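You operate a simulated robot arm through the tools that you are given. There is no shell and no other tool. Be economical: measure what you need, move in short steps, check, and stop when the job is done.

The job below is to be done with a simulated robot arm. You get a single attempt, and the scene is never put back.

TASK
Stand both shiny tap bodies on the foam pad and sleeve them.
Fine: a sleeve right down over each, and no scratch. Set down upright: shiny tap body, white foam sleeve.
Where things are to end (x, y in the base frame): shiny tap body within 0.04 m of [0.82, 0.49]; shiny tap body within 0.04 m of [0.82, 0.36].
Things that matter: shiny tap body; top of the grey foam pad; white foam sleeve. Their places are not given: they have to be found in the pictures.

Only the result counts: the job must be done as asked and must still hold three seconds after the hand-in. Knocking over, shifting, dropping, spilling or breaking anything else fails it.

THE ROBOT
A 6-joint arm with a two-finger parallel gripper, fixed in place. Base frame: the origin is at the foot of the arm, x ahead of it, y to its left, z up. Lengths are in m, angles in rad, forces in N, time in s.
Its first joint turns from -2.897 to 2.897 rad. Payload 3.91 kg.
Tool frame: the origin (TCP) lies between the finger pads and is the grasp point; the fingertips stand 0.03 m ahead of it; z points along the fingers, y is the line along which they close. The gripper opens to 0.11 m. The fingers are 0.02 m wide and 0.01 m thick; the gripper's body (0.048 by 0.112 m) begins 0.055 m behind the TCP.
Orientation is that of the tool frame in the base frame, as a unit quaternion [w, x, y, z]. With the fingers straight down and closing along the base's y, the tool's x points along the base's -x, its y along +y and its z along -z.

THE INTERFACE
- The arm moves only by the tool drive_tool. Its argument "motion" is a list of rows, each a list of 6 numbers: the shift along the base's x, y, z in cm, then the turn, a rotation vector about the base's x, y, z in rad. In form: [[tx, ty, tz, wx, wy, wz], ...]. A call has 1 to 20 rows; each row is the pose to reach, as a shift and turn from the pose commanded when the call began. "grip" is the closure, from 0 (fully open) to 1 (shut), set as the call begins (left out, the last holds). A row lasts 0.2 s, in which the tool goes at most 0.05 m and 0.15 rad; a call with a longer step from one row to the next is refused whole, and so is a gripper value outside its range. A pose out of reach is approached as far as the arm can. The call stops where the force on the tool passes 40 N (or 10 N more than at its start, if that is more) or the arm is blocked; 0.2 s more then pass. Each finger travels about 0.153 m/s and halts on what it meets, pressing with about 33 N; the grip force reading is that of the motor and also rises with nothing between the fingers. The clock runs only during rows and for 0.2 s after the last one: add rows that repeat a pose to give the fingers time. The reply holds the time, the measured pose of the TCP, the force on the tool along the base axes, the opening and the grip force, in the units named above and with some noise, with the torque about the TCP (base axes, N m) and any sound that the robot's microphone picked up.
- Cameras (640 x 400 px; columns grow to the right, rows downward): "scene" is fixed at [0.4014, 0.5011, 1.6255]; the picture's right is [-1.00, 0.02, 0.00], its down [0.02, 0.98, -0.21] and it looks along [-0.00, -0.21, -0.98] (base axes); focal length 364 px, centre (320, 200). "wrist" rides on the gripper at [0.073, 0.017, -0.103] in the tool frame; the picture's right is [-0.23, 0.97, 0.00], its down [-0.76, -0.18, -0.62] and it looks along [-0.61, -0.14, 0.78] (tool axes); focal length 222 px, centre (320, 200).
- camera(camera): a new picture of that camera. No time passes.
- pixel_to_xyz(camera, pixels): for up to 12 pixels [column, row] of the newest picture of that camera ("zoom" is the newest enlarged one), the place [x, y, z] in the base frame of the surface seen there, good to about 0.002 m, but the place of the scene camera against the robot may be out by one fixed shift of up to 0.018 m in any direction. No time passes.
- close_up(camera, box): a new picture of the part [left, top, right, bottom] of that camera's present view, enlarged. No time passes.
- close_job(): hands the job in; it is judged then, once.

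Go step by step. Measure first, check grasps and placings, and put right what went wrong. The budget is 80 turns and 46 pictures, counting those below and the enlarged ones. Unless the task says otherwise, let go and move clear before handing in, and close with one line.

The tools are called by a JSON object that holds its "fn" and its "kwargs". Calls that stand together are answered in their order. drive_tool: Moves the arm, as the interface text tells. Its arguments: {"type":"object","properties":{"motion":{"type":"array","items":{"type":"array","items":{"type":"number"}}},"grip":{"type":"number"}},"required":["motion"]} The other tools are called the same way: camera (camera) takes a picture; pixel_to_xyz (camera, pixels) gives the place of the surface under pixels of a picture; close_up (camera, box) takes an enlarged picture of a part of a camera's view; close_job () hands the job in.

At the start:

```text
t: 0.0
eef_pos: [0.2715, 0.3537, 1.2546]
tool_rot: [0.0, 0.0, 1.0, 0.0]
contact_force: [0.2, 0.2, 0.6]
ft_torque: [0.01, -0.02, 0.03]
gripper_width: 0.1099
grip_force: 0.1
```

scene: 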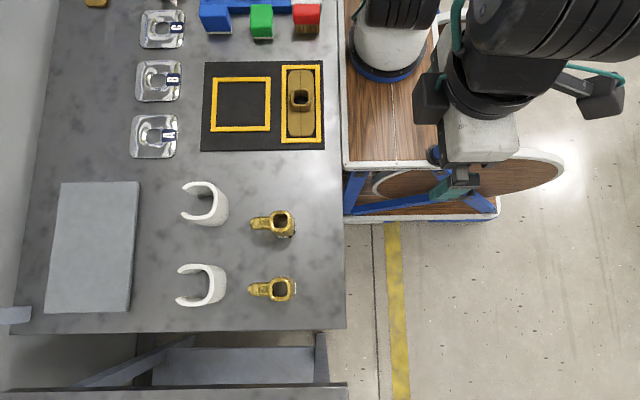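
wrist: 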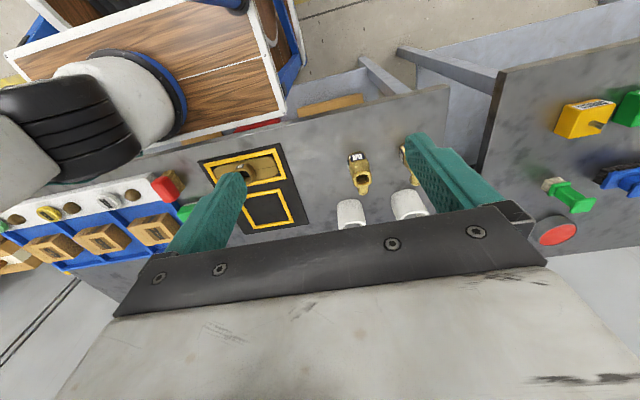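

The scene picture shows brass tap bodies near (280,222) and (280,289), white C-shaped sleeves near (207,203) and (205,285), and the grey pad around (95,245). I'll enlarge and measure these.

{"fn": "close_up", "kwargs": {"camera": "scene", "box": [160, 165, 320, 265]}}

{"fn": "close_up", "kwargs": {"camera": "scene", "box": [160, 240, 320, 340]}}

{"fn": "pixel_to_xyz", "kwargs": {"camera": "scene", "pixels": [[62, 184], [138, 183], [46, 310], [130, 310], [95, 245], [240, 240], [300, 180], [281, 220], [262, 224], [280, 289], [222, 190], [220, 270]]}}

```text
4.00 times, centred on (240, 215) of scene
```

zoom: 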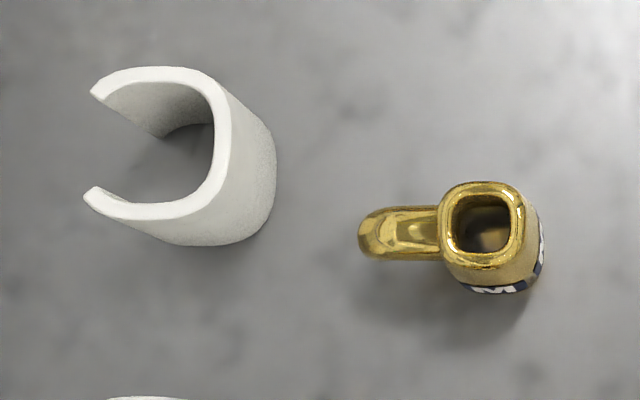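

```text
4.00 times, centred on (240, 290) of scene
```

zoom: 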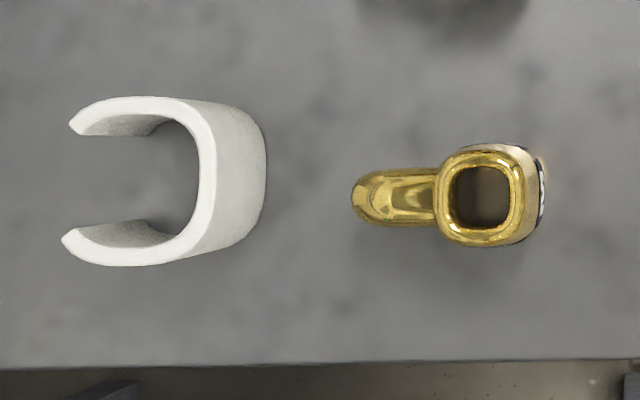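

```text
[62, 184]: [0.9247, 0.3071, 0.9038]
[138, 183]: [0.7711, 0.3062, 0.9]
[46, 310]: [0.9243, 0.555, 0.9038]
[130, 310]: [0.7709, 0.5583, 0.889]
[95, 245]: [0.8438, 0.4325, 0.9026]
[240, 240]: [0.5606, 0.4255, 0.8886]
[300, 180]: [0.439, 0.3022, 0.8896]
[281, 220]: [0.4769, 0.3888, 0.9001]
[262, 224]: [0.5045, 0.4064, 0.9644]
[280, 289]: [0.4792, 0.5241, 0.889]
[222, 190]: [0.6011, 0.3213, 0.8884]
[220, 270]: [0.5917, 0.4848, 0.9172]
```

The pad top is near z 0.903 and the table near 0.889. Both taps have spouts toward +x, and both sleeves open toward +x. Next I measure details in the zoom.

{"fn": "pixel_to_xyz", "kwargs": {"camera": "zoom", "pixels": [[440, 195], [520, 160], [455, 160], [452, 232], [514, 232], [480, 154], [482, 238], [533, 200], [370, 197], [405, 200], [480, 200], [543, 190]]}}

{"fn": "pixel_to_xyz", "kwargs": {"camera": "zoom", "pixels": [[75, 125], [140, 103], [205, 125], [208, 180], [207, 225], [140, 258], [68, 240], [260, 170], [130, 125], [150, 180], [190, 180], [240, 235]]}}

{"fn": "close_up", "kwargs": {"camera": "scene", "box": [160, 165, 320, 265]}}

{"fn": "pixel_to_xyz", "kwargs": {"camera": "zoom", "pixels": [[445, 225], [480, 186], [520, 225], [480, 263], [370, 234], [405, 230], [100, 88], [160, 72], [215, 110], [212, 170], [160, 211], [93, 196]]}}

```text
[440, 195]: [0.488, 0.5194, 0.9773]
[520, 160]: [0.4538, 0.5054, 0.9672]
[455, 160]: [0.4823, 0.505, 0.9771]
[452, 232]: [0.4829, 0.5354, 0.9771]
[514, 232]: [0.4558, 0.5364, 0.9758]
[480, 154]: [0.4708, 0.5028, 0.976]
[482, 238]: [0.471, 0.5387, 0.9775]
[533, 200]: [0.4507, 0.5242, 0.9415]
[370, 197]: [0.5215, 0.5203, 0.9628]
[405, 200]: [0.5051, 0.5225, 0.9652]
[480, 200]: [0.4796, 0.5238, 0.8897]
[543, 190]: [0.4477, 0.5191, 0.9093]
```

```text
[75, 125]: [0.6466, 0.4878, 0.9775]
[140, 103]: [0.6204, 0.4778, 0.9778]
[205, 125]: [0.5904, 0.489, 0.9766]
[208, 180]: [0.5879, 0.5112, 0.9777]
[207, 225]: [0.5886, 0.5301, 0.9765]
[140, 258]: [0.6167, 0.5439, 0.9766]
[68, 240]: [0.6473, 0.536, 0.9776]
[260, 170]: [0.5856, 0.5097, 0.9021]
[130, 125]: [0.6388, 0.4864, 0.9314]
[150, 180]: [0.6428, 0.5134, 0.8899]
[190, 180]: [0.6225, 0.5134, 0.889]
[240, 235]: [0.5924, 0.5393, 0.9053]
```

```text
4.00 times, centred on (240, 215) of scene
```

zoom: 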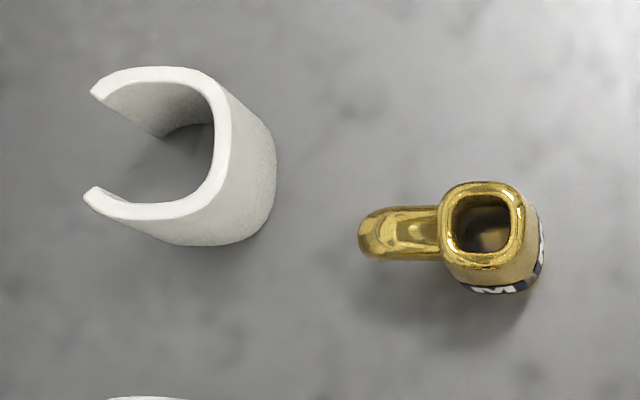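

```text
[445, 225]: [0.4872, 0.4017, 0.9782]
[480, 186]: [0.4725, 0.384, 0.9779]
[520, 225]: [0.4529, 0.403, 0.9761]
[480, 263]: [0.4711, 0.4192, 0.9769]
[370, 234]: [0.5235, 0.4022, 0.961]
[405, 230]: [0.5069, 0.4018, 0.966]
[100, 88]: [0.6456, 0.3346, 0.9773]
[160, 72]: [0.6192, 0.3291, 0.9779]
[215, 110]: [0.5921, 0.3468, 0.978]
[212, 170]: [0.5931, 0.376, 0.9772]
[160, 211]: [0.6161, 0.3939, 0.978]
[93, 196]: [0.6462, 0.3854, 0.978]
```

Tap 2 is centred at about (0.471,0.521), roughly 42 mm square and 88 mm tall. The sleeves are about 72 mm wide outside with a 9 mm wall. I'll bring the wrist camera closer to see the tap sides, so I can choose where to grip without scratching.

{"fn": "drive_tool", "kwargs": {"motion": [[2, 3, -3, 0, 0, 0], [4, 6, -7, 0, 0, 0], [6, 8, -10, 0, 0, 0], [8, 10.5, -13, 0, 0, 0], [8, 10.5, -17, 0, 0, 0], [8, 10.5, -17, 0, 0, 0]], "grip": 0}}

{"fn": "camera", "kwargs": {"camera": "wrist"}}

```text
refused: row 2 steps farther than a row can; nothing moved
```

```text
40 pictures are left
```

wrist: 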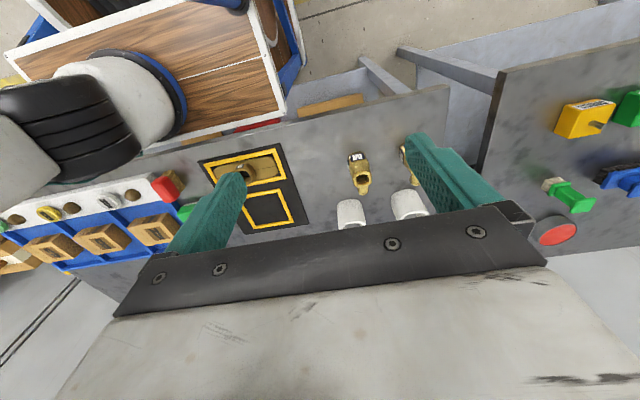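

The row step was too long, so nothing moved. I'll repeat with smaller rows.

{"fn": "drive_tool", "kwargs": {"motion": [[1.5, 2, -3, 0, 0, 0], [3, 4, -6, 0, 0, 0], [4.5, 6, -9, 0, 0, 0], [6, 8, -12, 0, 0, 0], [7.5, 10, -15, 0, 0, 0], [8, 10.5, -17, 0, 0, 0], [8, 10.5, -17, 0, 0, 0]], "grip": 0}}

{"fn": "camera", "kwargs": {"camera": "wrist"}}

```text
t: 1.6
eef_pos: [0.3518, 0.4584, 1.0828]
tool_rot: [0.0, -0.001, 1.0, 0.001]
contact_force: [0.6, -0.3, 0.5]
ft_torque: [-0.01, -0.02, -0.01]
gripper_width: 0.1099
grip_force: 0.0
```

```text
39 pictures are left
```

wrist: 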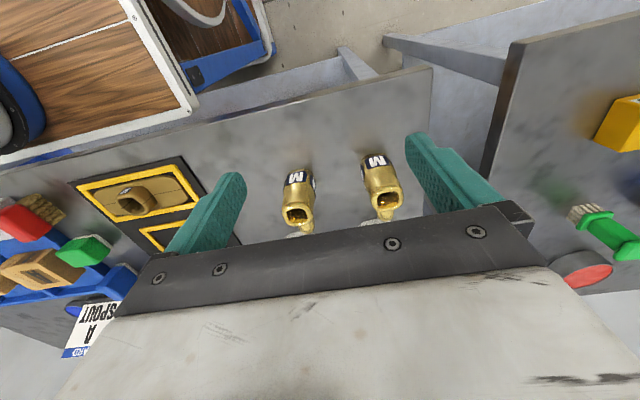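

The wrist picture is upside-down, with up being −x. The taps are at (298,200) and (380,190) with an "M" band at the bottom. I'll enlarge that.

{"fn": "close_up", "kwargs": {"camera": "wrist", "box": [260, 140, 420, 240]}}

{"fn": "close_up", "kwargs": {"camera": "wrist", "box": [40, 130, 240, 370]}}

```text
4.00 times, centred on (340, 190) of wrist
```

zoom: 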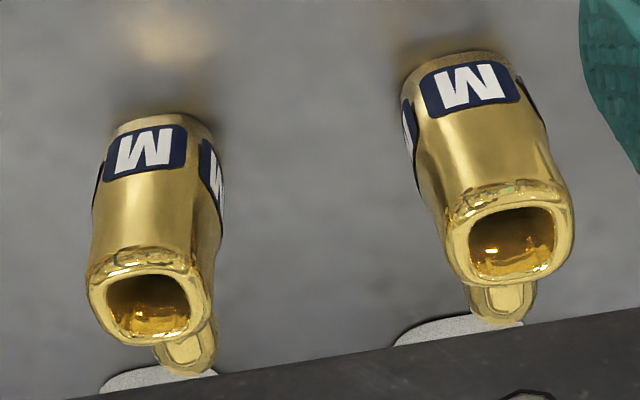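

```text
1.67 times, centred on (140, 250) of wrist
```

zoom: 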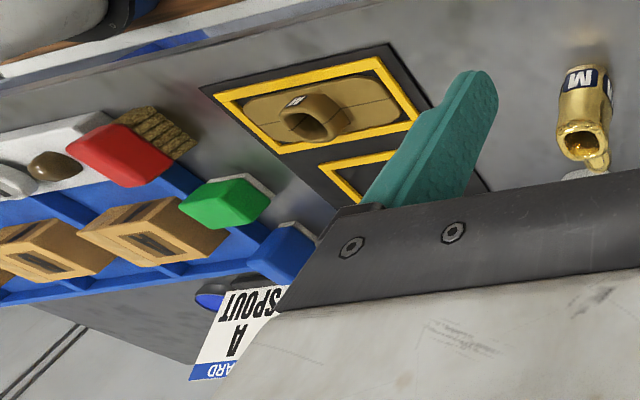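

The label letter matters for judging which end is up, so I'll enlarge it further, along with the other card.

{"fn": "close_up", "kwargs": {"camera": "wrist", "box": [280, 145, 400, 220]}}

{"fn": "close_up", "kwargs": {"camera": "wrist", "box": [355, 148, 395, 173]}}

```text
5.33 times, centred on (340, 182) of wrist
```

zoom: 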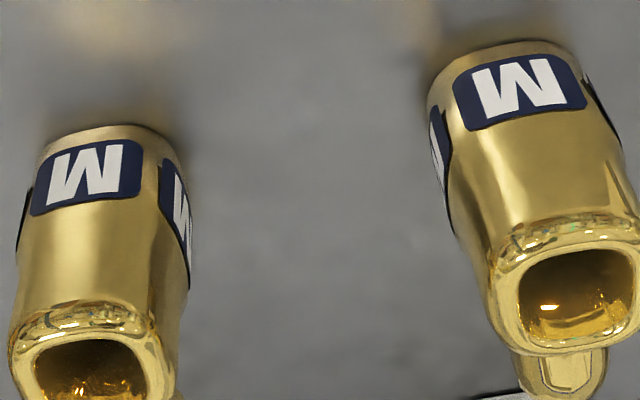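

```text
16.00 times, centred on (375, 160) of wrist
```

zoom: 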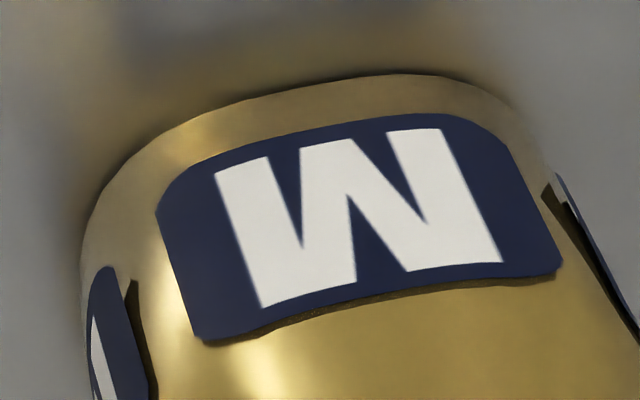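

In the strong enlargement the letter reads as a W in this inverted view, so in reality it is an upright M and the taps already stand upright. Now I'll measure the taps with the wrist camera, which has no fixed shift.

{"fn": "pixel_to_xyz", "kwargs": {"camera": "wrist", "pixels": [[383.2, 187.5], [373, 197], [399, 195], [385, 210.5], [375, 153.5], [367, 161], [389, 165], [295, 205], [283, 214], [310.5, 213], [296.5, 178], [314.3, 187]]}}

{"fn": "pixel_to_xyz", "kwargs": {"camera": "wrist", "pixels": [[375.5, 157.2], [377, 169], [379, 175], [381, 182], [296, 171.3], [295.5, 184.5], [295.5, 195], [314.5, 178], [315, 195], [363, 172], [360.7, 166], [300, 140]]}}

```text
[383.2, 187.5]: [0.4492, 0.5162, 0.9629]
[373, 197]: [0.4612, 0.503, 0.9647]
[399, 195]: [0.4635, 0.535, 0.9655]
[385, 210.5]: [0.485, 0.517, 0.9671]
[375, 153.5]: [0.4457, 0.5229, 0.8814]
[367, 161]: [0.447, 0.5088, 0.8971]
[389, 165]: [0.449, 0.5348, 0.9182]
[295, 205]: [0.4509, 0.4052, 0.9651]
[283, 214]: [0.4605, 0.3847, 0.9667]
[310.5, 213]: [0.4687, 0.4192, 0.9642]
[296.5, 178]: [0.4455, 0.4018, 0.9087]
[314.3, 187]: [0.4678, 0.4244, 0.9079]
```

```text
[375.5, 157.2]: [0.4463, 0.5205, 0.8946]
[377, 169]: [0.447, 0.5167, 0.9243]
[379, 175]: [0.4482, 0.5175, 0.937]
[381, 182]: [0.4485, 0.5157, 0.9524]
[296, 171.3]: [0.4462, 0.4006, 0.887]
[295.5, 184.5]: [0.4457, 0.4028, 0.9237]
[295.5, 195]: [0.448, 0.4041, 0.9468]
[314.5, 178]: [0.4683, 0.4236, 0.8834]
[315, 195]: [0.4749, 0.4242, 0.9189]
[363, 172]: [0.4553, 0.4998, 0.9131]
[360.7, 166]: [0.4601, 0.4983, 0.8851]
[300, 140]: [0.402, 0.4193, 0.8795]
```

The wrist readings put the taps at about (0.468,0.401) and (0.468,0.519). The base is at z 0.879, the rim at 0.966, and the label band at 0.893–0.918 is the widest part. The scene camera therefore reads about (+0.003, +0.002, +0.011) too high. I plan to grip on the label pads with TCP z at about 0.92, so I move above tap 1 first.

{"fn": "drive_tool", "kwargs": {"motion": [[3, -1.5, 0, 0, 0, 0], [6, -3, 0, 0, 0, 0], [9, -4.5, 0, 0, 0, 0], [11.6, -5.7, -1, 0, 0, 0], [11.6, -5.7, -4, 0, 0, 0], [11.6, -5.7, -6, 0, 0, 0], [11.6, -5.7, -6, 0, 0, 0]]}}

{"fn": "camera", "kwargs": {"camera": "wrist"}}

```text
t: 3.2
eef_pos: [0.4661, 0.3999, 1.0239]
tool_rot: [0.001, -0.001, 1.0, 0.001]
contact_force: [0.7, 0.3, -0.5]
ft_torque: [-0.01, -0.03, 0.0]
gripper_width: 0.1105
grip_force: 0.1
```

```text
34 pictures are left
```

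wrist: 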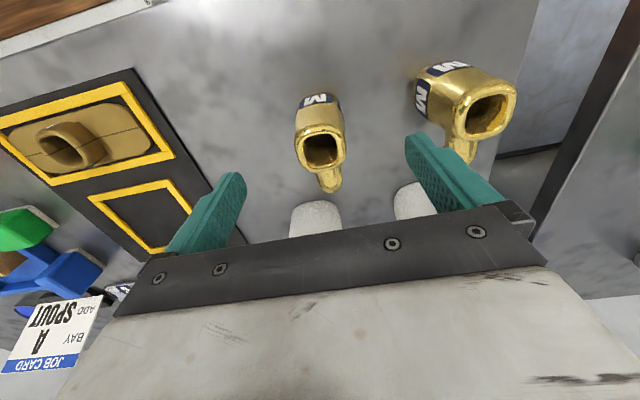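

Tap 1 is now between the fingers in the picture, with its rim spanning about (295–346, 125–173). I'll measure it.

{"fn": "pixel_to_xyz", "kwargs": {"camera": "wrist", "pixels": [[297, 150], [344, 150], [319, 129], [324, 171], [339, 112], [320, 99], [303, 140], [338, 136], [299, 160], [343, 160], [328, 188], [320, 205]]}}

{"fn": "close_up", "kwargs": {"camera": "wrist", "box": [270, 80, 370, 200]}}

```text
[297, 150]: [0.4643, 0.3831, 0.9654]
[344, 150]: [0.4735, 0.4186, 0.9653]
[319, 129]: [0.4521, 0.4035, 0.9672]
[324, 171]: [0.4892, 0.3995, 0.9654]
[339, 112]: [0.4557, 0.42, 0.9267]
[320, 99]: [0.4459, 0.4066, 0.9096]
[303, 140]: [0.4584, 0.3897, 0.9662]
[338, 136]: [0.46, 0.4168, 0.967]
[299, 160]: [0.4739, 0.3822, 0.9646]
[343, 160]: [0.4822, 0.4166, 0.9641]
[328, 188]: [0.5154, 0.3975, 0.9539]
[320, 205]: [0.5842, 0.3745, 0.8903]
```

```text
3.33 times, centred on (320, 140) of wrist
```

zoom: 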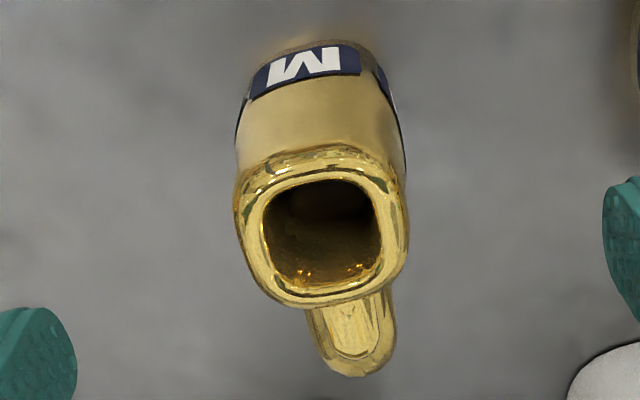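

The tap 1 rim is centred at about (0.469,0.4007) and the TCP is at (0.466,0.400). I'll correct by +0.3 cm in x and +0.1 cm in y, then lower to z about 0.919 with the fingers open.

{"fn": "drive_tool", "kwargs": {"motion": [[0.3, 0.1, 0, 0, 0, 0], [0.3, 0.1, -2, 0, 0, 0], [0.3, 0.1, -4, 0, 0, 0], [0.3, 0.1, -6, 0, 0, 0], [0.3, 0.1, -8, 0, 0, 0], [0.3, 0.1, -9.5, 0, 0, 0], [0.3, 0.1, -10.5, 0, 0, 0], [0.3, 0.1, -10.5, 0, 0, 0]], "grip": 0}}

{"fn": "camera", "kwargs": {"camera": "wrist"}}

```text
t: 5.0
eef_pos: [0.4687, 0.4015, 0.9199]
tool_rot: [0.0, 0.0, 1.0, 0.0]
contact_force: [-0.5, 0.1, 0.2]
ft_torque: [0.02, -0.01, 0.01]
gripper_width: 0.11
grip_force: 0.0
```

```text
32 pictures are left
```

wrist: 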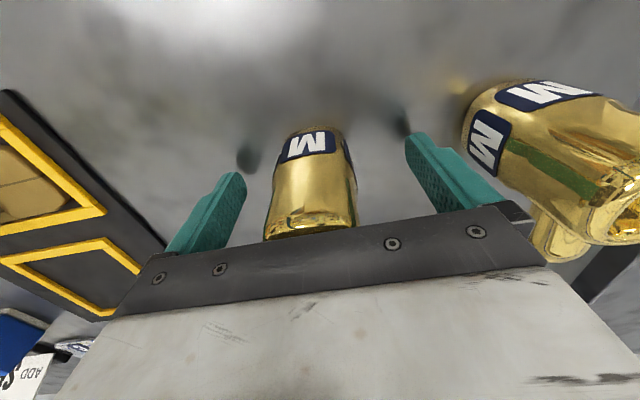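

The tap sits between the fingers with the label pads level with the fingertips. I'll close to just short of contact first.

{"fn": "drive_tool", "kwargs": {"motion": [[0, 0, 0, 0, 0, 0], [0, 0, 0, 0, 0, 0], [0, 0, 0, 0, 0, 0]], "grip": 0.54}}

{"fn": "camera", "kwargs": {"camera": "wrist"}}

```text
t: 5.8
eef_pos: [0.4696, 0.4019, 0.9197]
tool_rot: [0.0, 0.0, 1.0, 0.001]
contact_force: [0.1, 0.1, -0.9]
ft_torque: [-0.03, 0.0, 0.0]
gripper_width: 0.051
grip_force: 0.0
```

```text
31 pictures are left
```

wrist: 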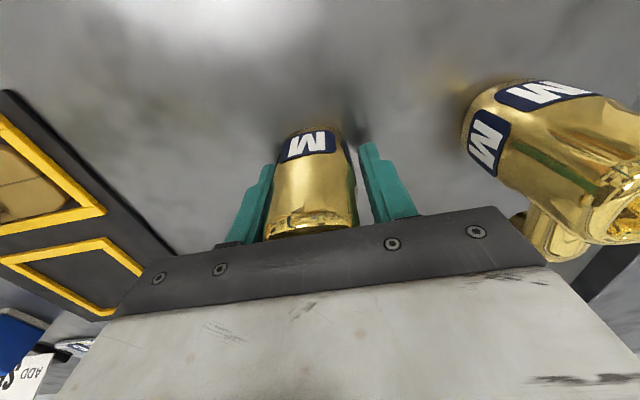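

The gap on the right looks larger than on the left, so I'll enlarge to check the centring.

{"fn": "close_up", "kwargs": {"camera": "wrist", "box": [230, 110, 410, 250]}}

{"fn": "pixel_to_xyz", "kwargs": {"camera": "zoom", "pixels": [[120, 250], [150, 230], [165, 130], [390, 160], [425, 170], [440, 210], [455, 300], [495, 280], [480, 180], [100, 300], [500, 150], [460, 240]]}}

```text
2.86 times, centred on (320, 180) of wrist
```

zoom: 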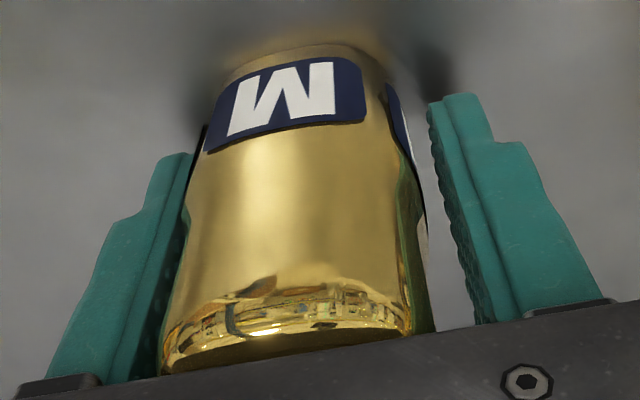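

```text
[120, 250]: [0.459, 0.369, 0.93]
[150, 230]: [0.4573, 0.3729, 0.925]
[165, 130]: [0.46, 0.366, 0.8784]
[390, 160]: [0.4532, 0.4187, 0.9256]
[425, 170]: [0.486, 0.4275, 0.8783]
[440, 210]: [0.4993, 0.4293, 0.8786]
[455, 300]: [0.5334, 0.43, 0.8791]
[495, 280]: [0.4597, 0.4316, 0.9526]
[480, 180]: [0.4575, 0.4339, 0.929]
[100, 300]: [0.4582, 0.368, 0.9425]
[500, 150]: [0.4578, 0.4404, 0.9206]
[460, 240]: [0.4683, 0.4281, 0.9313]
```

I'll check the body edges on both sides numerically before closing.

{"fn": "pixel_to_xyz", "kwargs": {"camera": "zoom", "pixels": [[192, 200], [198, 180], [388, 200], [380, 170], [400, 140], [398, 150], [204, 140], [172, 330], [408, 320], [210, 140], [366, 110], [420, 250]]}}

```text
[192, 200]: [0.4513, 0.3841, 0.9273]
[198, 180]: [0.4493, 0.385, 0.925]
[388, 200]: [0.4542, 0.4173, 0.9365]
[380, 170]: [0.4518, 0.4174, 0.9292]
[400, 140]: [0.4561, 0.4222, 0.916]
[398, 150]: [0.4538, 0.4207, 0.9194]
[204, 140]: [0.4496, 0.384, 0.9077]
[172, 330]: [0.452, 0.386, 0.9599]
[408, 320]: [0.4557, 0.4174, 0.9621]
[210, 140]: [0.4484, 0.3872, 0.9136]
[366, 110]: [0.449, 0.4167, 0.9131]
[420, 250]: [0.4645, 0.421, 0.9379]
```

The body centre comes out at y≈0.4008 and the TCP at ≈0.4017. I'll shift −0.1 cm and close.

{"fn": "drive_tool", "kwargs": {"motion": [[0, -0.1, 0, 0, 0, 0], [0, -0.1, 0, 0, 0, 0]], "grip": 0.57}}

{"fn": "drive_tool", "kwargs": {"motion": [[0, 0, 0, 0, 0, 0], [0, 0, 0, 0, 0, 0], [0, 0, 0, 0, 0, 0]], "grip": 0.65}}

```text
t: 6.4
eef_pos: [0.4698, 0.4021, 0.9198]
tool_rot: [0.0, -0.001, 1.0, 0.001]
contact_force: [-0.5, -0.2, 0.4]
ft_torque: [-0.02, -0.01, 0.0]
gripper_width: 0.0473
grip_force: 0.0
```

```text
t: 7.2
eef_pos: [0.4694, 0.4024, 0.9193]
tool_rot: [0.0, -0.001, 1.0, 0.001]
contact_force: [-1.0, -1.0, 0.4]
ft_torque: [-0.15, 0.08, -0.05]
gripper_width: 0.0462
grip_force: 32.9
```

The grip holds at 46 mm width and 33 N. I'll lift the tap, carry it high towards the pad, and check.

{"fn": "drive_tool", "kwargs": {"motion": [[0, 0, 0.3, 0, 0, 0], [0, 0, 1, 0, 0, 0], [0, 0, 3, 0, 0, 0], [0, 0, 6, 0, 0, 0], [0, 0, 9, 0, 0, 0], [0, 0, 12, 0, 0, 0], [0, 0, 14, 0, 0, 0], [0, 0, 14, 0, 0, 0]]}}

{"fn": "camera", "kwargs": {"camera": "wrist"}}

```text
t: 9.0
eef_pos: [0.47, 0.4028, 1.0603]
tool_rot: [0.0, -0.001, 1.0, 0.002]
contact_force: [-0.4, 0.1, -5.8]
ft_torque: [0.01, 0.06, 0.01]
gripper_width: 0.0459
grip_force: 32.7
```

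```text
29 pictures are left
```

wrist: 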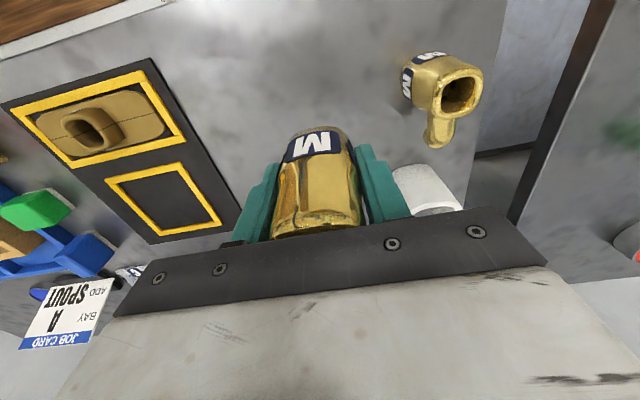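

The tap is held (about 0.6 kg, no slip). I'll carry it to above (0.82,0.36).

{"fn": "drive_tool", "kwargs": {"motion": [[1.5, 0, 0, 0, 0, 0], [4, -0.5, 0, 0, 0, 0], [7, -1, 0, 0, 0, 0], [10, -1.4, 0, 0, 0, 0], [13, -1.8, 0, 0, 0, 0], [16, -2.2, 0, 0, 0, 0], [19, -2.6, 0, 0, 0, 0], [22, -3, 0, 0, 0, 0], [25, -3.4, 0, 0, 0, 0], [28, -3.8, 0, 0, 0, 0], [31, -4.1, 0, 0, 0, 0], [33.5, -4.3, 0, 0, 0, 0], [35, -4.3, 0, 0, 0, 0], [35, -4.3, 0, 0, 0, 0], [35, -4.3, 0, 0, 0, 0]]}}

{"fn": "camera", "kwargs": {"camera": "wrist"}}

{"fn": "camera", "kwargs": {"camera": "scene"}}

```text
t: 12.2
eef_pos: [0.821, 0.3576, 1.0592]
tool_rot: [0.0, -0.001, 1.0, 0.001]
contact_force: [-0.2, -0.1, -5.3]
ft_torque: [0.0, 0.07, -0.05]
gripper_width: 0.046
grip_force: 33.2
```

```text
28 pictures are left
```

wrist: 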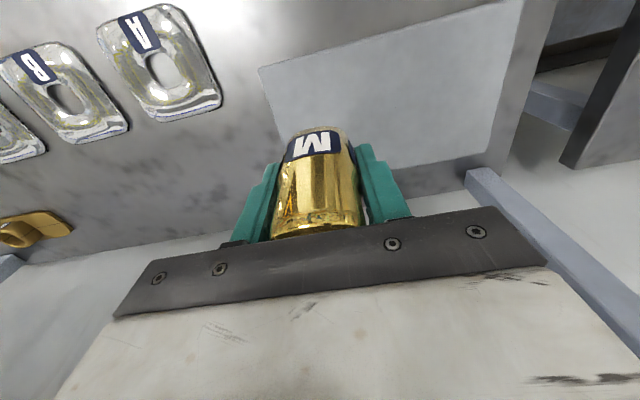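

```text
27 pictures are left
```

scene: 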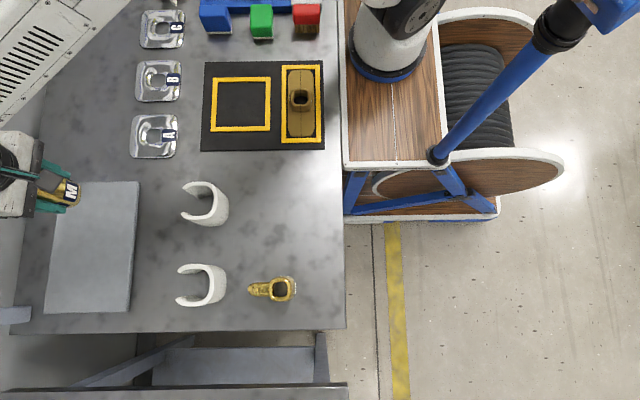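

I'll measure the pad height and corner with the wrist camera: corner at (262,70), surface at (420,100).

{"fn": "pixel_to_xyz", "kwargs": {"camera": "wrist", "pixels": [[420, 100], [265, 72], [450, 60], [400, 140], [330, 95], [270, 110], [480, 120], [300, 100], [240, 100], [350, 115]]}}

{"fn": "close_up", "kwargs": {"camera": "wrist", "box": [230, 90, 430, 240]}}

```text
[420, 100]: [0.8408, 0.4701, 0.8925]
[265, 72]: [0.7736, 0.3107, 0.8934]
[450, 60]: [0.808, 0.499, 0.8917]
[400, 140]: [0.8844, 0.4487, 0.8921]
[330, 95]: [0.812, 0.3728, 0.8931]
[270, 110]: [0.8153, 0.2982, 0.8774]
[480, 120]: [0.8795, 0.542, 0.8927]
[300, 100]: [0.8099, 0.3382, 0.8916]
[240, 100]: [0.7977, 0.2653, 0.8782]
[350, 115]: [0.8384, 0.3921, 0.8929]
```

```text
2.67 times, centred on (330, 165) of wrist
```

zoom: 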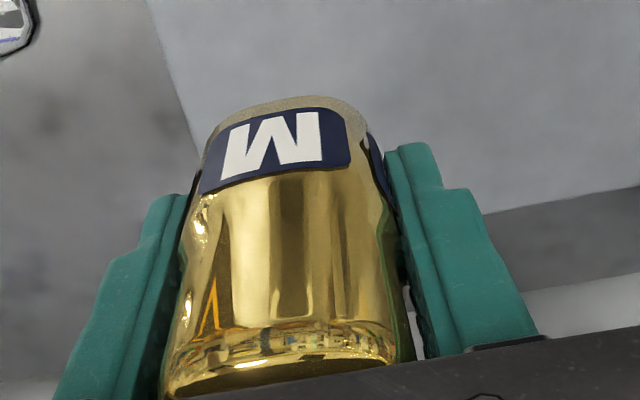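

The pad top is at z≈0.8925 and the tap base hangs 0.041 below the TCP, so contact should come at TCP z≈0.933. I'll lower to just above that.

{"fn": "drive_tool", "kwargs": {"motion": [[0, 0.2, -2, 0, 0, 0], [0, 0.2, -4, 0, 0, 0], [0, 0.2, -6, 0, 0, 0], [0, 0.2, -8, 0, 0, 0], [0, 0.2, -9.5, 0, 0, 0], [0, 0.2, -11, 0, 0, 0], [0, 0.2, -12, 0, 0, 0], [0, 0.2, -12, 0, 0, 0], [0, 0.2, -12, 0, 0, 0]]}}

```text
t: 14.2
eef_pos: [0.8189, 0.3604, 0.9394]
tool_rot: [0.0, -0.002, 1.0, -0.001]
contact_force: [-0.4, -0.3, -6.3]
ft_torque: [-0.01, 0.06, 0.02]
gripper_width: 0.0461
grip_force: 33.2
```

The TCP is 6 mm above expected contact, so I'll creep down in 1 mm steps.

{"fn": "drive_tool", "kwargs": {"motion": [[0, 0, -0.1, 0, 0, 0], [0, 0, -0.2, 0, 0, 0], [0, 0, -0.3, 0, 0, 0], [0, 0, -0.4, 0, 0, 0], [0, 0, -0.5, 0, 0, 0], [0, 0, -0.5, 0, 0, 0]]}}

```text
t: 15.6
eef_pos: [0.8191, 0.3611, 0.934]
tool_rot: [0.0, -0.001, 1.0, 0.001]
contact_force: [0.3, 0.7, -2.5]
ft_torque: [-0.06, 0.05, 0.0]
gripper_width: 0.046
grip_force: 32.7
```

The force dropped from −6 to −2.5 N, so contact has begun. I'll go down another 0.5 mm, then open gently.

{"fn": "drive_tool", "kwargs": {"motion": [[0, 0, -0.04, 0, 0, 0], [0, 0, -0.04, 0, 0, 0]]}}

{"fn": "drive_tool", "kwargs": {"motion": [[0, 0, 0, 0, 0, 0], [0, 0, 0, 0, 0, 0], [0, 0, 0, 0, 0, 0], [0, 0, 0, 0, 0, 0]], "grip": 0.3}}

{"fn": "camera", "kwargs": {"camera": "wrist"}}

```text
t: 16.2
eef_pos: [0.8181, 0.3612, 0.9331]
tool_rot: [0.001, -0.002, 1.0, 0.0]
contact_force: [-4.3, 0.8, 3.7]
ft_torque: [-0.22, 0.25, -0.09]
gripper_width: 0.0459
grip_force: 33.1
```

```text
t: 17.2
eef_pos: [0.8184, 0.3597, 0.9336]
tool_rot: [0.001, -0.001, 1.0, 0.001]
contact_force: [0.4, -0.2, 0.7]
ft_torque: [0.01, -0.01, -0.01]
gripper_width: 0.0769
grip_force: 0.0
```

```text
25 pictures are left
```

wrist: 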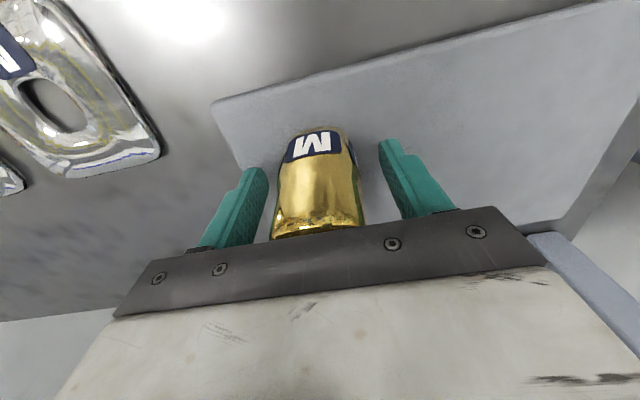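

Tap 1 stands upright on the pad at about (0.818,0.360). I'll rise straight up and move back to above sleeve 1.

{"fn": "drive_tool", "kwargs": {"motion": [[0, 0, 1, 0, 0, 0], [0, 0, 3, 0, 0, 0], [0, 0, 6, 0, 0, 0], [0, 0, 9, 0, 0, 0], [0, 0, 12, 0, 0, 0], [-3, 0, 12.5, 0, 0, 0], [-6, 0, 12.5, 0, 0, 0], [-9, 0, 12.5, 0, 0, 0], [-12, 0, 12.5, 0, 0, 0], [-15, 0, 12.5, 0, 0, 0], [-18, 0, 12.5, 0, 0, 0], [-20.5, 0, 12.5, 0, 0, 0], [-20.5, 0, 12.5, 0, 0, 0], [-20.5, 0, 12.5, 0, 0, 0]], "grip": 0}}

{"fn": "camera", "kwargs": {"camera": "wrist"}}

```text
t: 20.2
eef_pos: [0.6159, 0.362, 1.0589]
tool_rot: [0.0, 0.0, 1.0, 0.0]
contact_force: [0.1, -0.3, -1.0]
ft_torque: [0.0, 0.01, -0.01]
gripper_width: 0.11
grip_force: 0.1
```

```text
24 pictures are left
```

wrist: 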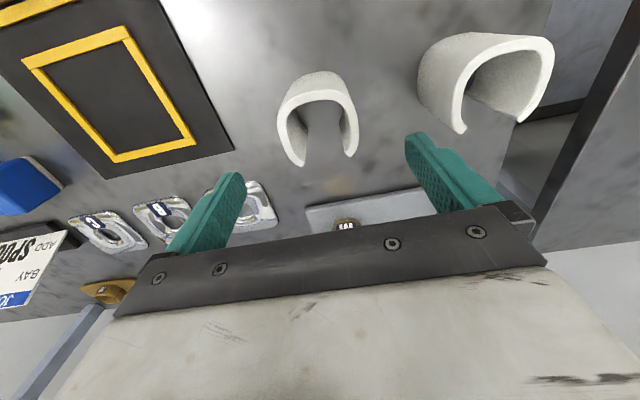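

Sleeve 1 shows at (318,118). I'll enlarge and measure it.

{"fn": "close_up", "kwargs": {"camera": "wrist", "box": [260, 60, 380, 180]}}

```text
3.33 times, centred on (320, 120) of wrist
```

zoom: 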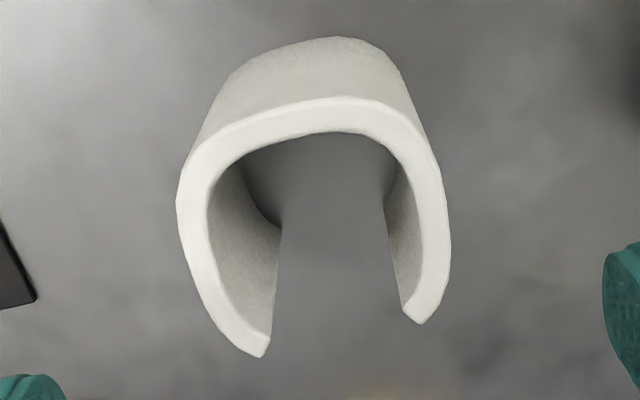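

{"fn": "pixel_to_xyz", "kwargs": {"camera": "zoom", "pixels": [[182, 200], [204, 200], [415, 200], [445, 200], [340, 101], [340, 130], [264, 350], [420, 318], [190, 270], [447, 260], [268, 335], [404, 305]]}}

{"fn": "pixel_to_xyz", "kwargs": {"camera": "zoom", "pixels": [[240, 130], [400, 120], [182, 240], [447, 230], [210, 230], [422, 220], [230, 300], [410, 260], [280, 60], [340, 60], [270, 110], [385, 106]]}}

```text
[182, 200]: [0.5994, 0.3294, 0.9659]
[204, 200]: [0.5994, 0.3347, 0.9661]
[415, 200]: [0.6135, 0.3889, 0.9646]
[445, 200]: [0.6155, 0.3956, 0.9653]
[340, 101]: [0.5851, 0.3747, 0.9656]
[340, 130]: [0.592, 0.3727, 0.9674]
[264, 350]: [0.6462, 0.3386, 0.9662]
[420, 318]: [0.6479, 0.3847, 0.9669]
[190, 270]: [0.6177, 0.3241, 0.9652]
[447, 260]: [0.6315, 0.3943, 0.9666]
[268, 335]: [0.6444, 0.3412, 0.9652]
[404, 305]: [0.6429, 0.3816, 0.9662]
```

```text
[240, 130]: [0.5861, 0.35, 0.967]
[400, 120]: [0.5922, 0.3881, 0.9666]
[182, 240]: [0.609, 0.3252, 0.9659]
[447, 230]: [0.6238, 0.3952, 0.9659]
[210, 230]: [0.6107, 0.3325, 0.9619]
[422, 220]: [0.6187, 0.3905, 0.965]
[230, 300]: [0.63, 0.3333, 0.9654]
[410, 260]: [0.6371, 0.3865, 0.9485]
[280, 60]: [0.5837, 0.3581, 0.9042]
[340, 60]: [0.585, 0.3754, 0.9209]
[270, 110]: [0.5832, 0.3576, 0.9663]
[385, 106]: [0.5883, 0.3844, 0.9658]
```

Sleeve 1's outer y range is 0.324–0.396, inner width about 57 mm and slot about 40 mm, with the ring centre at about (0.619,0.360). The tap is 46 mm wide, so it clears by about 5 mm each side. I'll descend and grip the sleeve at mid height.

{"fn": "drive_tool", "kwargs": {"motion": [[0.3, -0.15, -1, 0, 0, 0], [0.3, -0.15, -3, 0, 0, 0], [0.3, -0.15, -5, 0, 0, 0], [0.3, -0.15, -7, 0, 0, 0], [0.3, -0.15, -9, 0, 0, 0], [0.3, -0.15, -11, 0, 0, 0], [0.3, -0.15, -12.5, 0, 0, 0], [0.3, -0.15, -13.7, 0, 0, 0], [0.3, -0.15, -13.7, 0, 0, 0]], "grip": 0}}

{"fn": "drive_tool", "kwargs": {"motion": [[0, 0, 0, 0, 0, 0], [0, 0, 0, 0, 0, 0]], "grip": 0.29}}

{"fn": "camera", "kwargs": {"camera": "wrist"}}

```text
t: 22.2
eef_pos: [0.6179, 0.3601, 0.9195]
tool_rot: [0.0, -0.002, 1.0, 0.0]
contact_force: [-0.2, -0.4, 0.7]
ft_torque: [0.01, 0.01, -0.05]
gripper_width: 0.1099
grip_force: 0.1
```

```text
t: 22.8
eef_pos: [0.6182, 0.3594, 0.9225]
tool_rot: [-0.001, 0.0, 1.0, 0.001]
contact_force: [0.3, -0.4, -0.5]
ft_torque: [0.0, -0.01, -0.03]
gripper_width: 0.0783
grip_force: 0.2
```

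```text
22 pictures are left
```

wrist: 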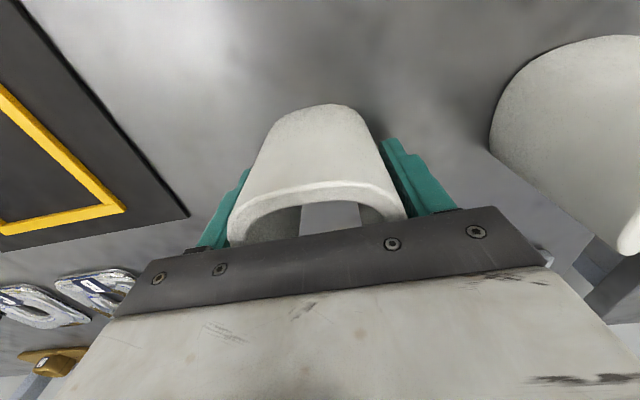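

The fingers straddle the sleeve evenly. I'll close gradually in case the foam squeezes.

{"fn": "drive_tool", "kwargs": {"motion": [[0, 0, 0, 0, 0, 0], [0, 0, 0, 0, 0, 0]], "grip": 0.35}}

{"fn": "drive_tool", "kwargs": {"motion": [[0, 0, 0, 0, 0, 0], [0, 0, 0, 0, 0, 0], [0, 0, 0, 0, 0, 0]], "grip": 0.4}}

```text
t: 23.4
eef_pos: [0.6176, 0.3602, 0.9224]
tool_rot: [0.0, -0.001, 1.0, 0.0]
contact_force: [-0.6, 0.0, -0.1]
ft_torque: [0.01, 0.05, 0.02]
gripper_width: 0.072
grip_force: 0.4
```

```text
t: 24.2
eef_pos: [0.6182, 0.3598, 0.9214]
tool_rot: [0.0, -0.001, 1.0, 0.001]
contact_force: [0.0, -0.4, -0.4]
ft_torque: [-0.01, -0.01, -0.02]
gripper_width: 0.0707
grip_force: 32.7
```

The grip is firm at 70.7 mm. I'll lift 13 cm and move to above tap 1, where the sleeve ring centre should match the tap centre.

{"fn": "drive_tool", "kwargs": {"motion": [[0, 0, 0.5, 0, 0, 0], [0, 0, 2, 0, 0, 0], [0, 0, 5, 0, 0, 0], [0, 0, 8, 0, 0, 0], [0, 0, 11, 0, 0, 0], [0, 0, 13.5, 0, 0, 0], [2, 0, 13.5, 0, 0, 0], [5, 0, 13.5, 0, 0, 0], [8, 0, 13.5, 0, 0, 0], [11, 0, 13.5, 0, 0, 0], [11, 0, 13.5, 0, 0, 0]]}}

{"fn": "camera", "kwargs": {"camera": "wrist"}}

```text
t: 26.6
eef_pos: [0.7289, 0.3611, 1.058]
tool_rot: [0.0, -0.001, 1.0, 0.001]
contact_force: [0.7, -0.1, -0.6]
ft_torque: [0.0, 0.0, 0.0]
gripper_width: 0.071
grip_force: 33.5
```

```text
21 pictures are left
```

wrist: 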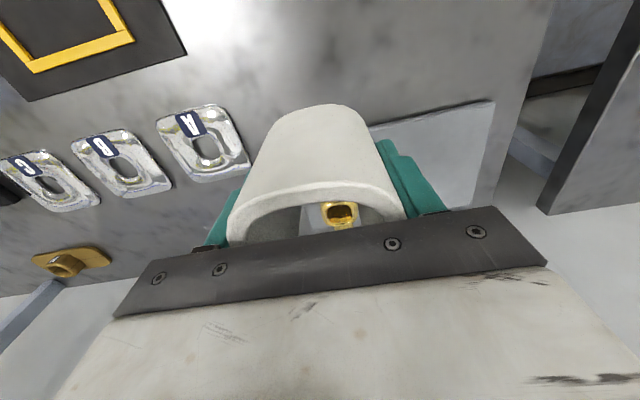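

The tap rim is visible through the sleeve at (340,213). I'll enlarge and measure the tap against the sleeve.

{"fn": "close_up", "kwargs": {"camera": "wrist", "box": [210, 90, 440, 250]}}

{"fn": "pixel_to_xyz", "kwargs": {"camera": "wrist", "pixels": [[321, 212], [359, 212], [340, 203], [340, 227], [323, 206], [357, 206], [330, 106], [330, 150], [320, 184], [240, 210], [400, 205], [330, 191]]}}

```text
2.50 times, centred on (325, 170) of wrist
```

zoom: 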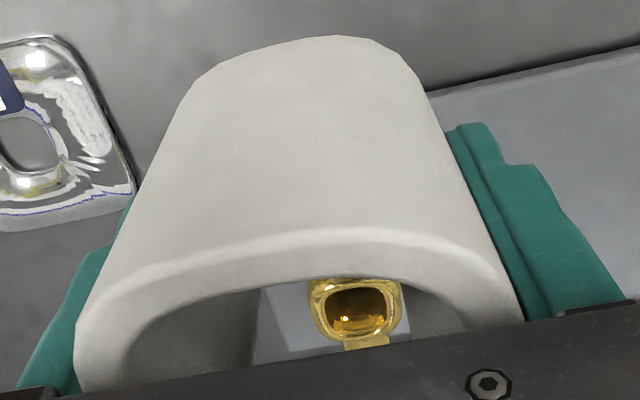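

```text
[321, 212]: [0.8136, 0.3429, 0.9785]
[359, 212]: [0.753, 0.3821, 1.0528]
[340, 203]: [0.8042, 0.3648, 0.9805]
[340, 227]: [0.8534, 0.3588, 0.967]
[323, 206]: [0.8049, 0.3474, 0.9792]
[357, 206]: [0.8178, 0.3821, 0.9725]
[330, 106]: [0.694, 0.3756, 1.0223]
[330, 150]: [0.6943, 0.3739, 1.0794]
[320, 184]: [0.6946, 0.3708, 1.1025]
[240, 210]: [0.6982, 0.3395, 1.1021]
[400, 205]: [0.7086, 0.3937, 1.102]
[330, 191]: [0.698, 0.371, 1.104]
```

{"fn": "pixel_to_xyz", "kwargs": {"camera": "zoom", "pixels": [[310, 300], [314, 320], [400, 300], [400, 320], [340, 281], [370, 281], [350, 341], [360, 338], [340, 240], [340, 230], [120, 200], [440, 120]]}}

```text
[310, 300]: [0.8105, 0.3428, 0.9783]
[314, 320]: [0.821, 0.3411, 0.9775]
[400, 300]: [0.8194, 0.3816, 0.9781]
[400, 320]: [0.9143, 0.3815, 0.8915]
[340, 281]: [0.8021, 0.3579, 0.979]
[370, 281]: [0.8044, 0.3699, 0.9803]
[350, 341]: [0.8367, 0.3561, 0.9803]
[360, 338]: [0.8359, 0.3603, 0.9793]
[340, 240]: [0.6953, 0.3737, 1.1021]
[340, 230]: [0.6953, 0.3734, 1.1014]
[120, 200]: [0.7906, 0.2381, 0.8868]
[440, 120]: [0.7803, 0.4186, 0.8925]
```

The tap rim centre is about (0.819,0.361), and the sleeve ring centre is about TCP x+0.001. I'll move +9.0 cm in x and lower until the sleeve bottom is just above the tap rim.

{"fn": "drive_tool", "kwargs": {"motion": [[3, 0, 0, 0, 0, 0], [6, 0, 0, 0, 0, 0], [8, 0, 0, 0, 0, 0], [8.95, 0, 0, 0, 0, 0], [8.95, 0, 0, 0, 0, 0], [8.95, 0, -1, 0, 0, 0], [8.95, 0, -2, 0, 0, 0], [8.95, 0, -3, 0, 0, 0], [8.95, 0, -3, 0, 0, 0]]}}

{"fn": "camera", "kwargs": {"camera": "wrist"}}

{"fn": "close_up", "kwargs": {"camera": "wrist", "box": [210, 90, 440, 250]}}

```text
t: 28.6
eef_pos: [0.8172, 0.3602, 1.0265]
tool_rot: [0.0, -0.001, 1.0, 0.001]
contact_force: [-0.6, -0.1, -0.4]
ft_torque: [0.02, 0.02, 0.01]
gripper_width: 0.0709
grip_force: 32.6
```

```text
19 pictures are left
```

wrist: 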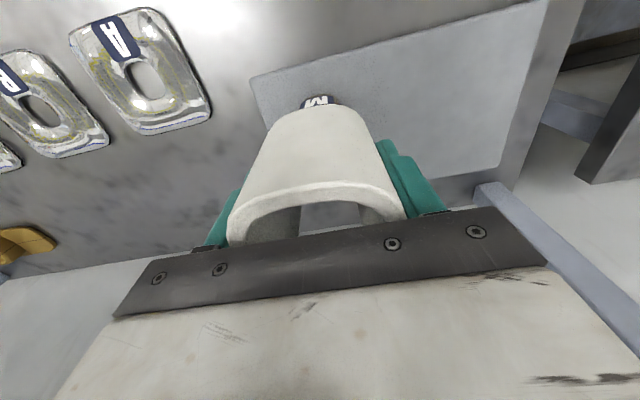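

```text
2.50 times, centred on (325, 170) of wrist
```

zoom: 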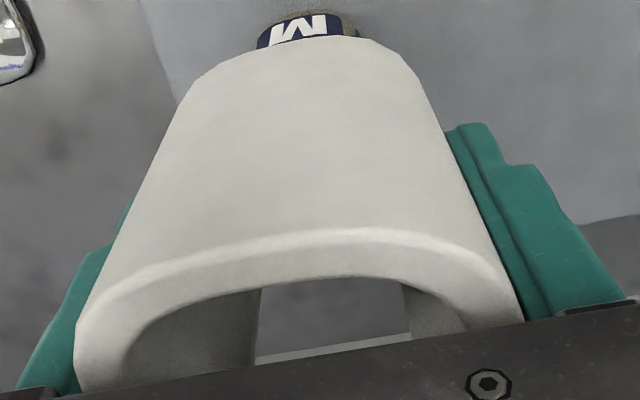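

The sleeve bottom is now about 4 mm above the rim. I'll nudge it by +0.1 and +0.05 cm and start down in small steps while watching the force.

{"fn": "drive_tool", "kwargs": {"motion": [[0.1, 0.05, -0.2, 0, 0, 0], [0.1, 0.05, -0.4, 0, 0, 0], [0.1, 0.05, -0.6, 0, 0, 0], [0.1, 0.05, -0.8, 0, 0, 0], [0.1, 0.05, -1.0, 0, 0, 0], [0.1, 0.05, -1.2, 0, 0, 0], [0.1, 0.05, -1.5, 0, 0, 0]]}}

```text
t: 30.2
eef_pos: [0.8169, 0.3611, 1.013]
tool_rot: [0.0, -0.001, 1.0, 0.002]
contact_force: [-0.3, 1.0, -0.2]
ft_torque: [0.0, 0.0, 0.02]
gripper_width: 0.0709
grip_force: 33.3
```

There is no contact force with the sleeve about 1 cm over the rim. I'll continue down to just above the pad (TCP 0.938).

{"fn": "drive_tool", "kwargs": {"motion": [[0.05, 0, -0.7, 0, 0, 0], [0.05, 0, -1.4, 0, 0, 0], [0.05, 0, -2.1, 0, 0, 0], [0.05, 0, -2.8, 0, 0, 0], [0.05, 0, -3.5, 0, 0, 0], [0.05, 0, -4.2, 0, 0, 0], [0.05, 0, -4.9, 0, 0, 0], [0.05, 0, -5.6, 0, 0, 0], [0.05, 0, -6.3, 0, 0, 0], [0.05, 0, -6.9, 0, 0, 0], [0.05, 0, -7.4, 0, 0, 0], [0.05, 0, -7.4, 0, 0, 0]]}}

{"fn": "drive_tool", "kwargs": {"motion": [[0, 0, -0.1, 0, 0, 0], [0, 0, -0.2, 0, 0, 0], [0, 0, -0.2, 0, 0, 0]]}}

```text
t: 32.8
eef_pos: [0.8173, 0.3595, 0.9393]
tool_rot: [0.0, -0.001, 1.0, 0.002]
contact_force: [-0.1, 0.3, -0.3]
ft_torque: [0.02, 0.01, 0.01]
gripper_width: 0.0708
grip_force: 33.1
```

```text
t: 33.6
eef_pos: [0.8188, 0.3589, 0.9374]
tool_rot: [0.0, -0.001, 1.0, 0.001]
contact_force: [-0.3, 0.4, -0.3]
ft_torque: [0.02, -0.01, 0.03]
gripper_width: 0.0708
grip_force: 33.2
```

Still no contact and no side force. I'll creep down in 0.5 mm steps until the pad is felt.

{"fn": "drive_tool", "kwargs": {"motion": [[0, 0, -0.05, 0, 0, 0], [0, 0, -0.1, 0, 0, 0], [0, 0, -0.15, 0, 0, 0], [0, 0, -0.15, 0, 0, 0]]}}

```text
t: 34.6
eef_pos: [0.8184, 0.3603, 0.9356]
tool_rot: [0.002, -0.001, 1.0, 0.001]
contact_force: [-3.1, -0.9, 16.2]
ft_torque: [-0.4, 0.36, -0.07]
gripper_width: 0.071
grip_force: 33.0
```

The sleeve bottom has met the pad (16 N). I'll relieve 0.5 mm and open to just clear the sleeve.

{"fn": "drive_tool", "kwargs": {"motion": [[0, 0, 0.05, 0, 0, 0], [0, 0, 0.05, 0, 0, 0]]}}

{"fn": "drive_tool", "kwargs": {"motion": [[0, 0, 0, 0, 0, 0], [0, 0, 0, 0, 0, 0], [0, 0, 0, 0, 0, 0]], "grip": 0.2}}

{"fn": "drive_tool", "kwargs": {"motion": [[0, 0, 1, 0, 0, 0], [0, 0, 3, 0, 0, 0], [0, 0, 6, 0, 0, 0], [0, 0, 9, 0, 0, 0], [0, 0, 12, 0, 0, 0], [0, 0, 12, 0, 0, 0]]}}

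{"fn": "camera", "kwargs": {"camera": "wrist"}}

```text
t: 35.2
eef_pos: [0.8203, 0.3608, 0.936]
tool_rot: [0.001, -0.001, 1.0, 0.001]
contact_force: [1.9, 0.6, 17.8]
ft_torque: [-0.38, 0.08, 0.03]
gripper_width: 0.0708
grip_force: 32.8
```

```text
t: 36.0
eef_pos: [0.8183, 0.3608, 0.9359]
tool_rot: [0.0, -0.001, 1.0, 0.001]
contact_force: [-0.6, 0.8, 0.2]
ft_torque: [0.01, -0.04, 0.04]
gripper_width: 0.0884
grip_force: 0.0
```

```text
t: 37.4
eef_pos: [0.8185, 0.3593, 1.0535]
tool_rot: [0.0, -0.001, 1.0, 0.0]
contact_force: [-0.9, 0.1, -0.7]
ft_torque: [-0.05, -0.01, 0.04]
gripper_width: 0.0884
grip_force: 0.0
```

```text
17 pictures are left
```

wrist: 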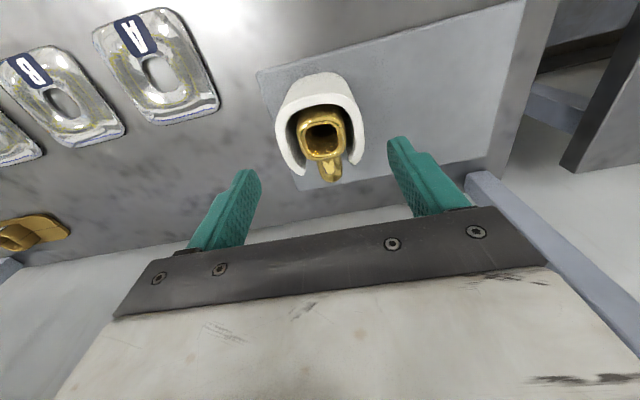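

Sleeve 1 is seated around tap 1 with its top flush with the rim and the spout in the slot. Next I go to above tap 2 at about (0.469,0.520).

{"fn": "drive_tool", "kwargs": {"motion": [[-3, 1, 0, 0, 0, 0], [-6, 2.5, 0, 0, 0, 0], [-9, 4, 0, 0, 0, 0], [-12, 5.5, 0, 0, 0, 0], [-15, 7, 0, 0, 0, 0], [-18, 8.5, 0, 0, 0, 0], [-21, 10, 0, 0, 0, 0], [-24, 11.5, 0, 0, 0, 0], [-27, 13, 0, 0, 0, 0], [-30, 14.5, 0, 0, 0, 0], [-33, 15.5, 0, 0, 0, 0], [-35, 16, -1, 0, 0, 0], [-35, 16, -3, 0, 0, 0], [-35, 16, -3, 0, 0, 0]], "grip": 0}}

{"fn": "camera", "kwargs": {"camera": "wrist"}}

{"fn": "close_up", "kwargs": {"camera": "wrist", "box": [270, 80, 370, 200]}}

```text
t: 40.4
eef_pos: [0.4675, 0.521, 1.0235]
tool_rot: [0.0, -0.001, 1.0, 0.001]
contact_force: [-0.4, 0.4, -0.6]
ft_torque: [0.03, 0.0, 0.02]
gripper_width: 0.11
grip_force: 0.0
```

```text
16 pictures are left
```

wrist: 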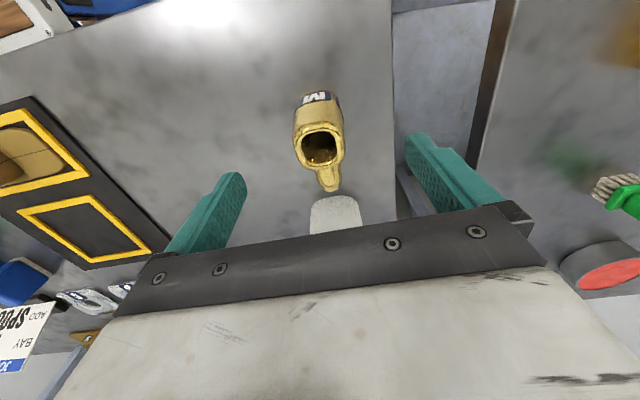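

```text
3.33 times, centred on (320, 140) of wrist
```

zoom: 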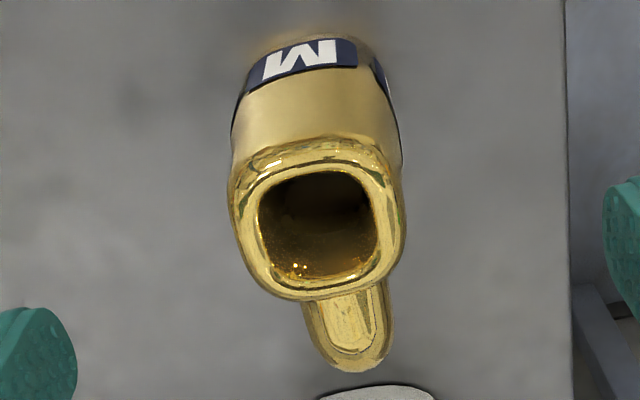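

{"fn": "pixel_to_xyz", "kwargs": {"camera": "zoom", "pixels": [[233, 200], [236, 220], [401, 200], [400, 220], [315, 142], [330, 140], [325, 293], [310, 292], [350, 368], [236, 140], [398, 140], [300, 60]]}}

```text
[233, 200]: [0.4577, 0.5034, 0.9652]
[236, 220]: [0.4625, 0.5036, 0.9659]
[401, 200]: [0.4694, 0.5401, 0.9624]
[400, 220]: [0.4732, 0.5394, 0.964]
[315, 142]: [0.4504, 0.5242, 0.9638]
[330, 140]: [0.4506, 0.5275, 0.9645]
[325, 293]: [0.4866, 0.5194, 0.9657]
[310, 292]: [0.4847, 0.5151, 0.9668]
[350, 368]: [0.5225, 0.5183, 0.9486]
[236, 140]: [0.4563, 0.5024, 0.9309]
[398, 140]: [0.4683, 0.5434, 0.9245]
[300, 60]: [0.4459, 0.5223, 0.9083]
```

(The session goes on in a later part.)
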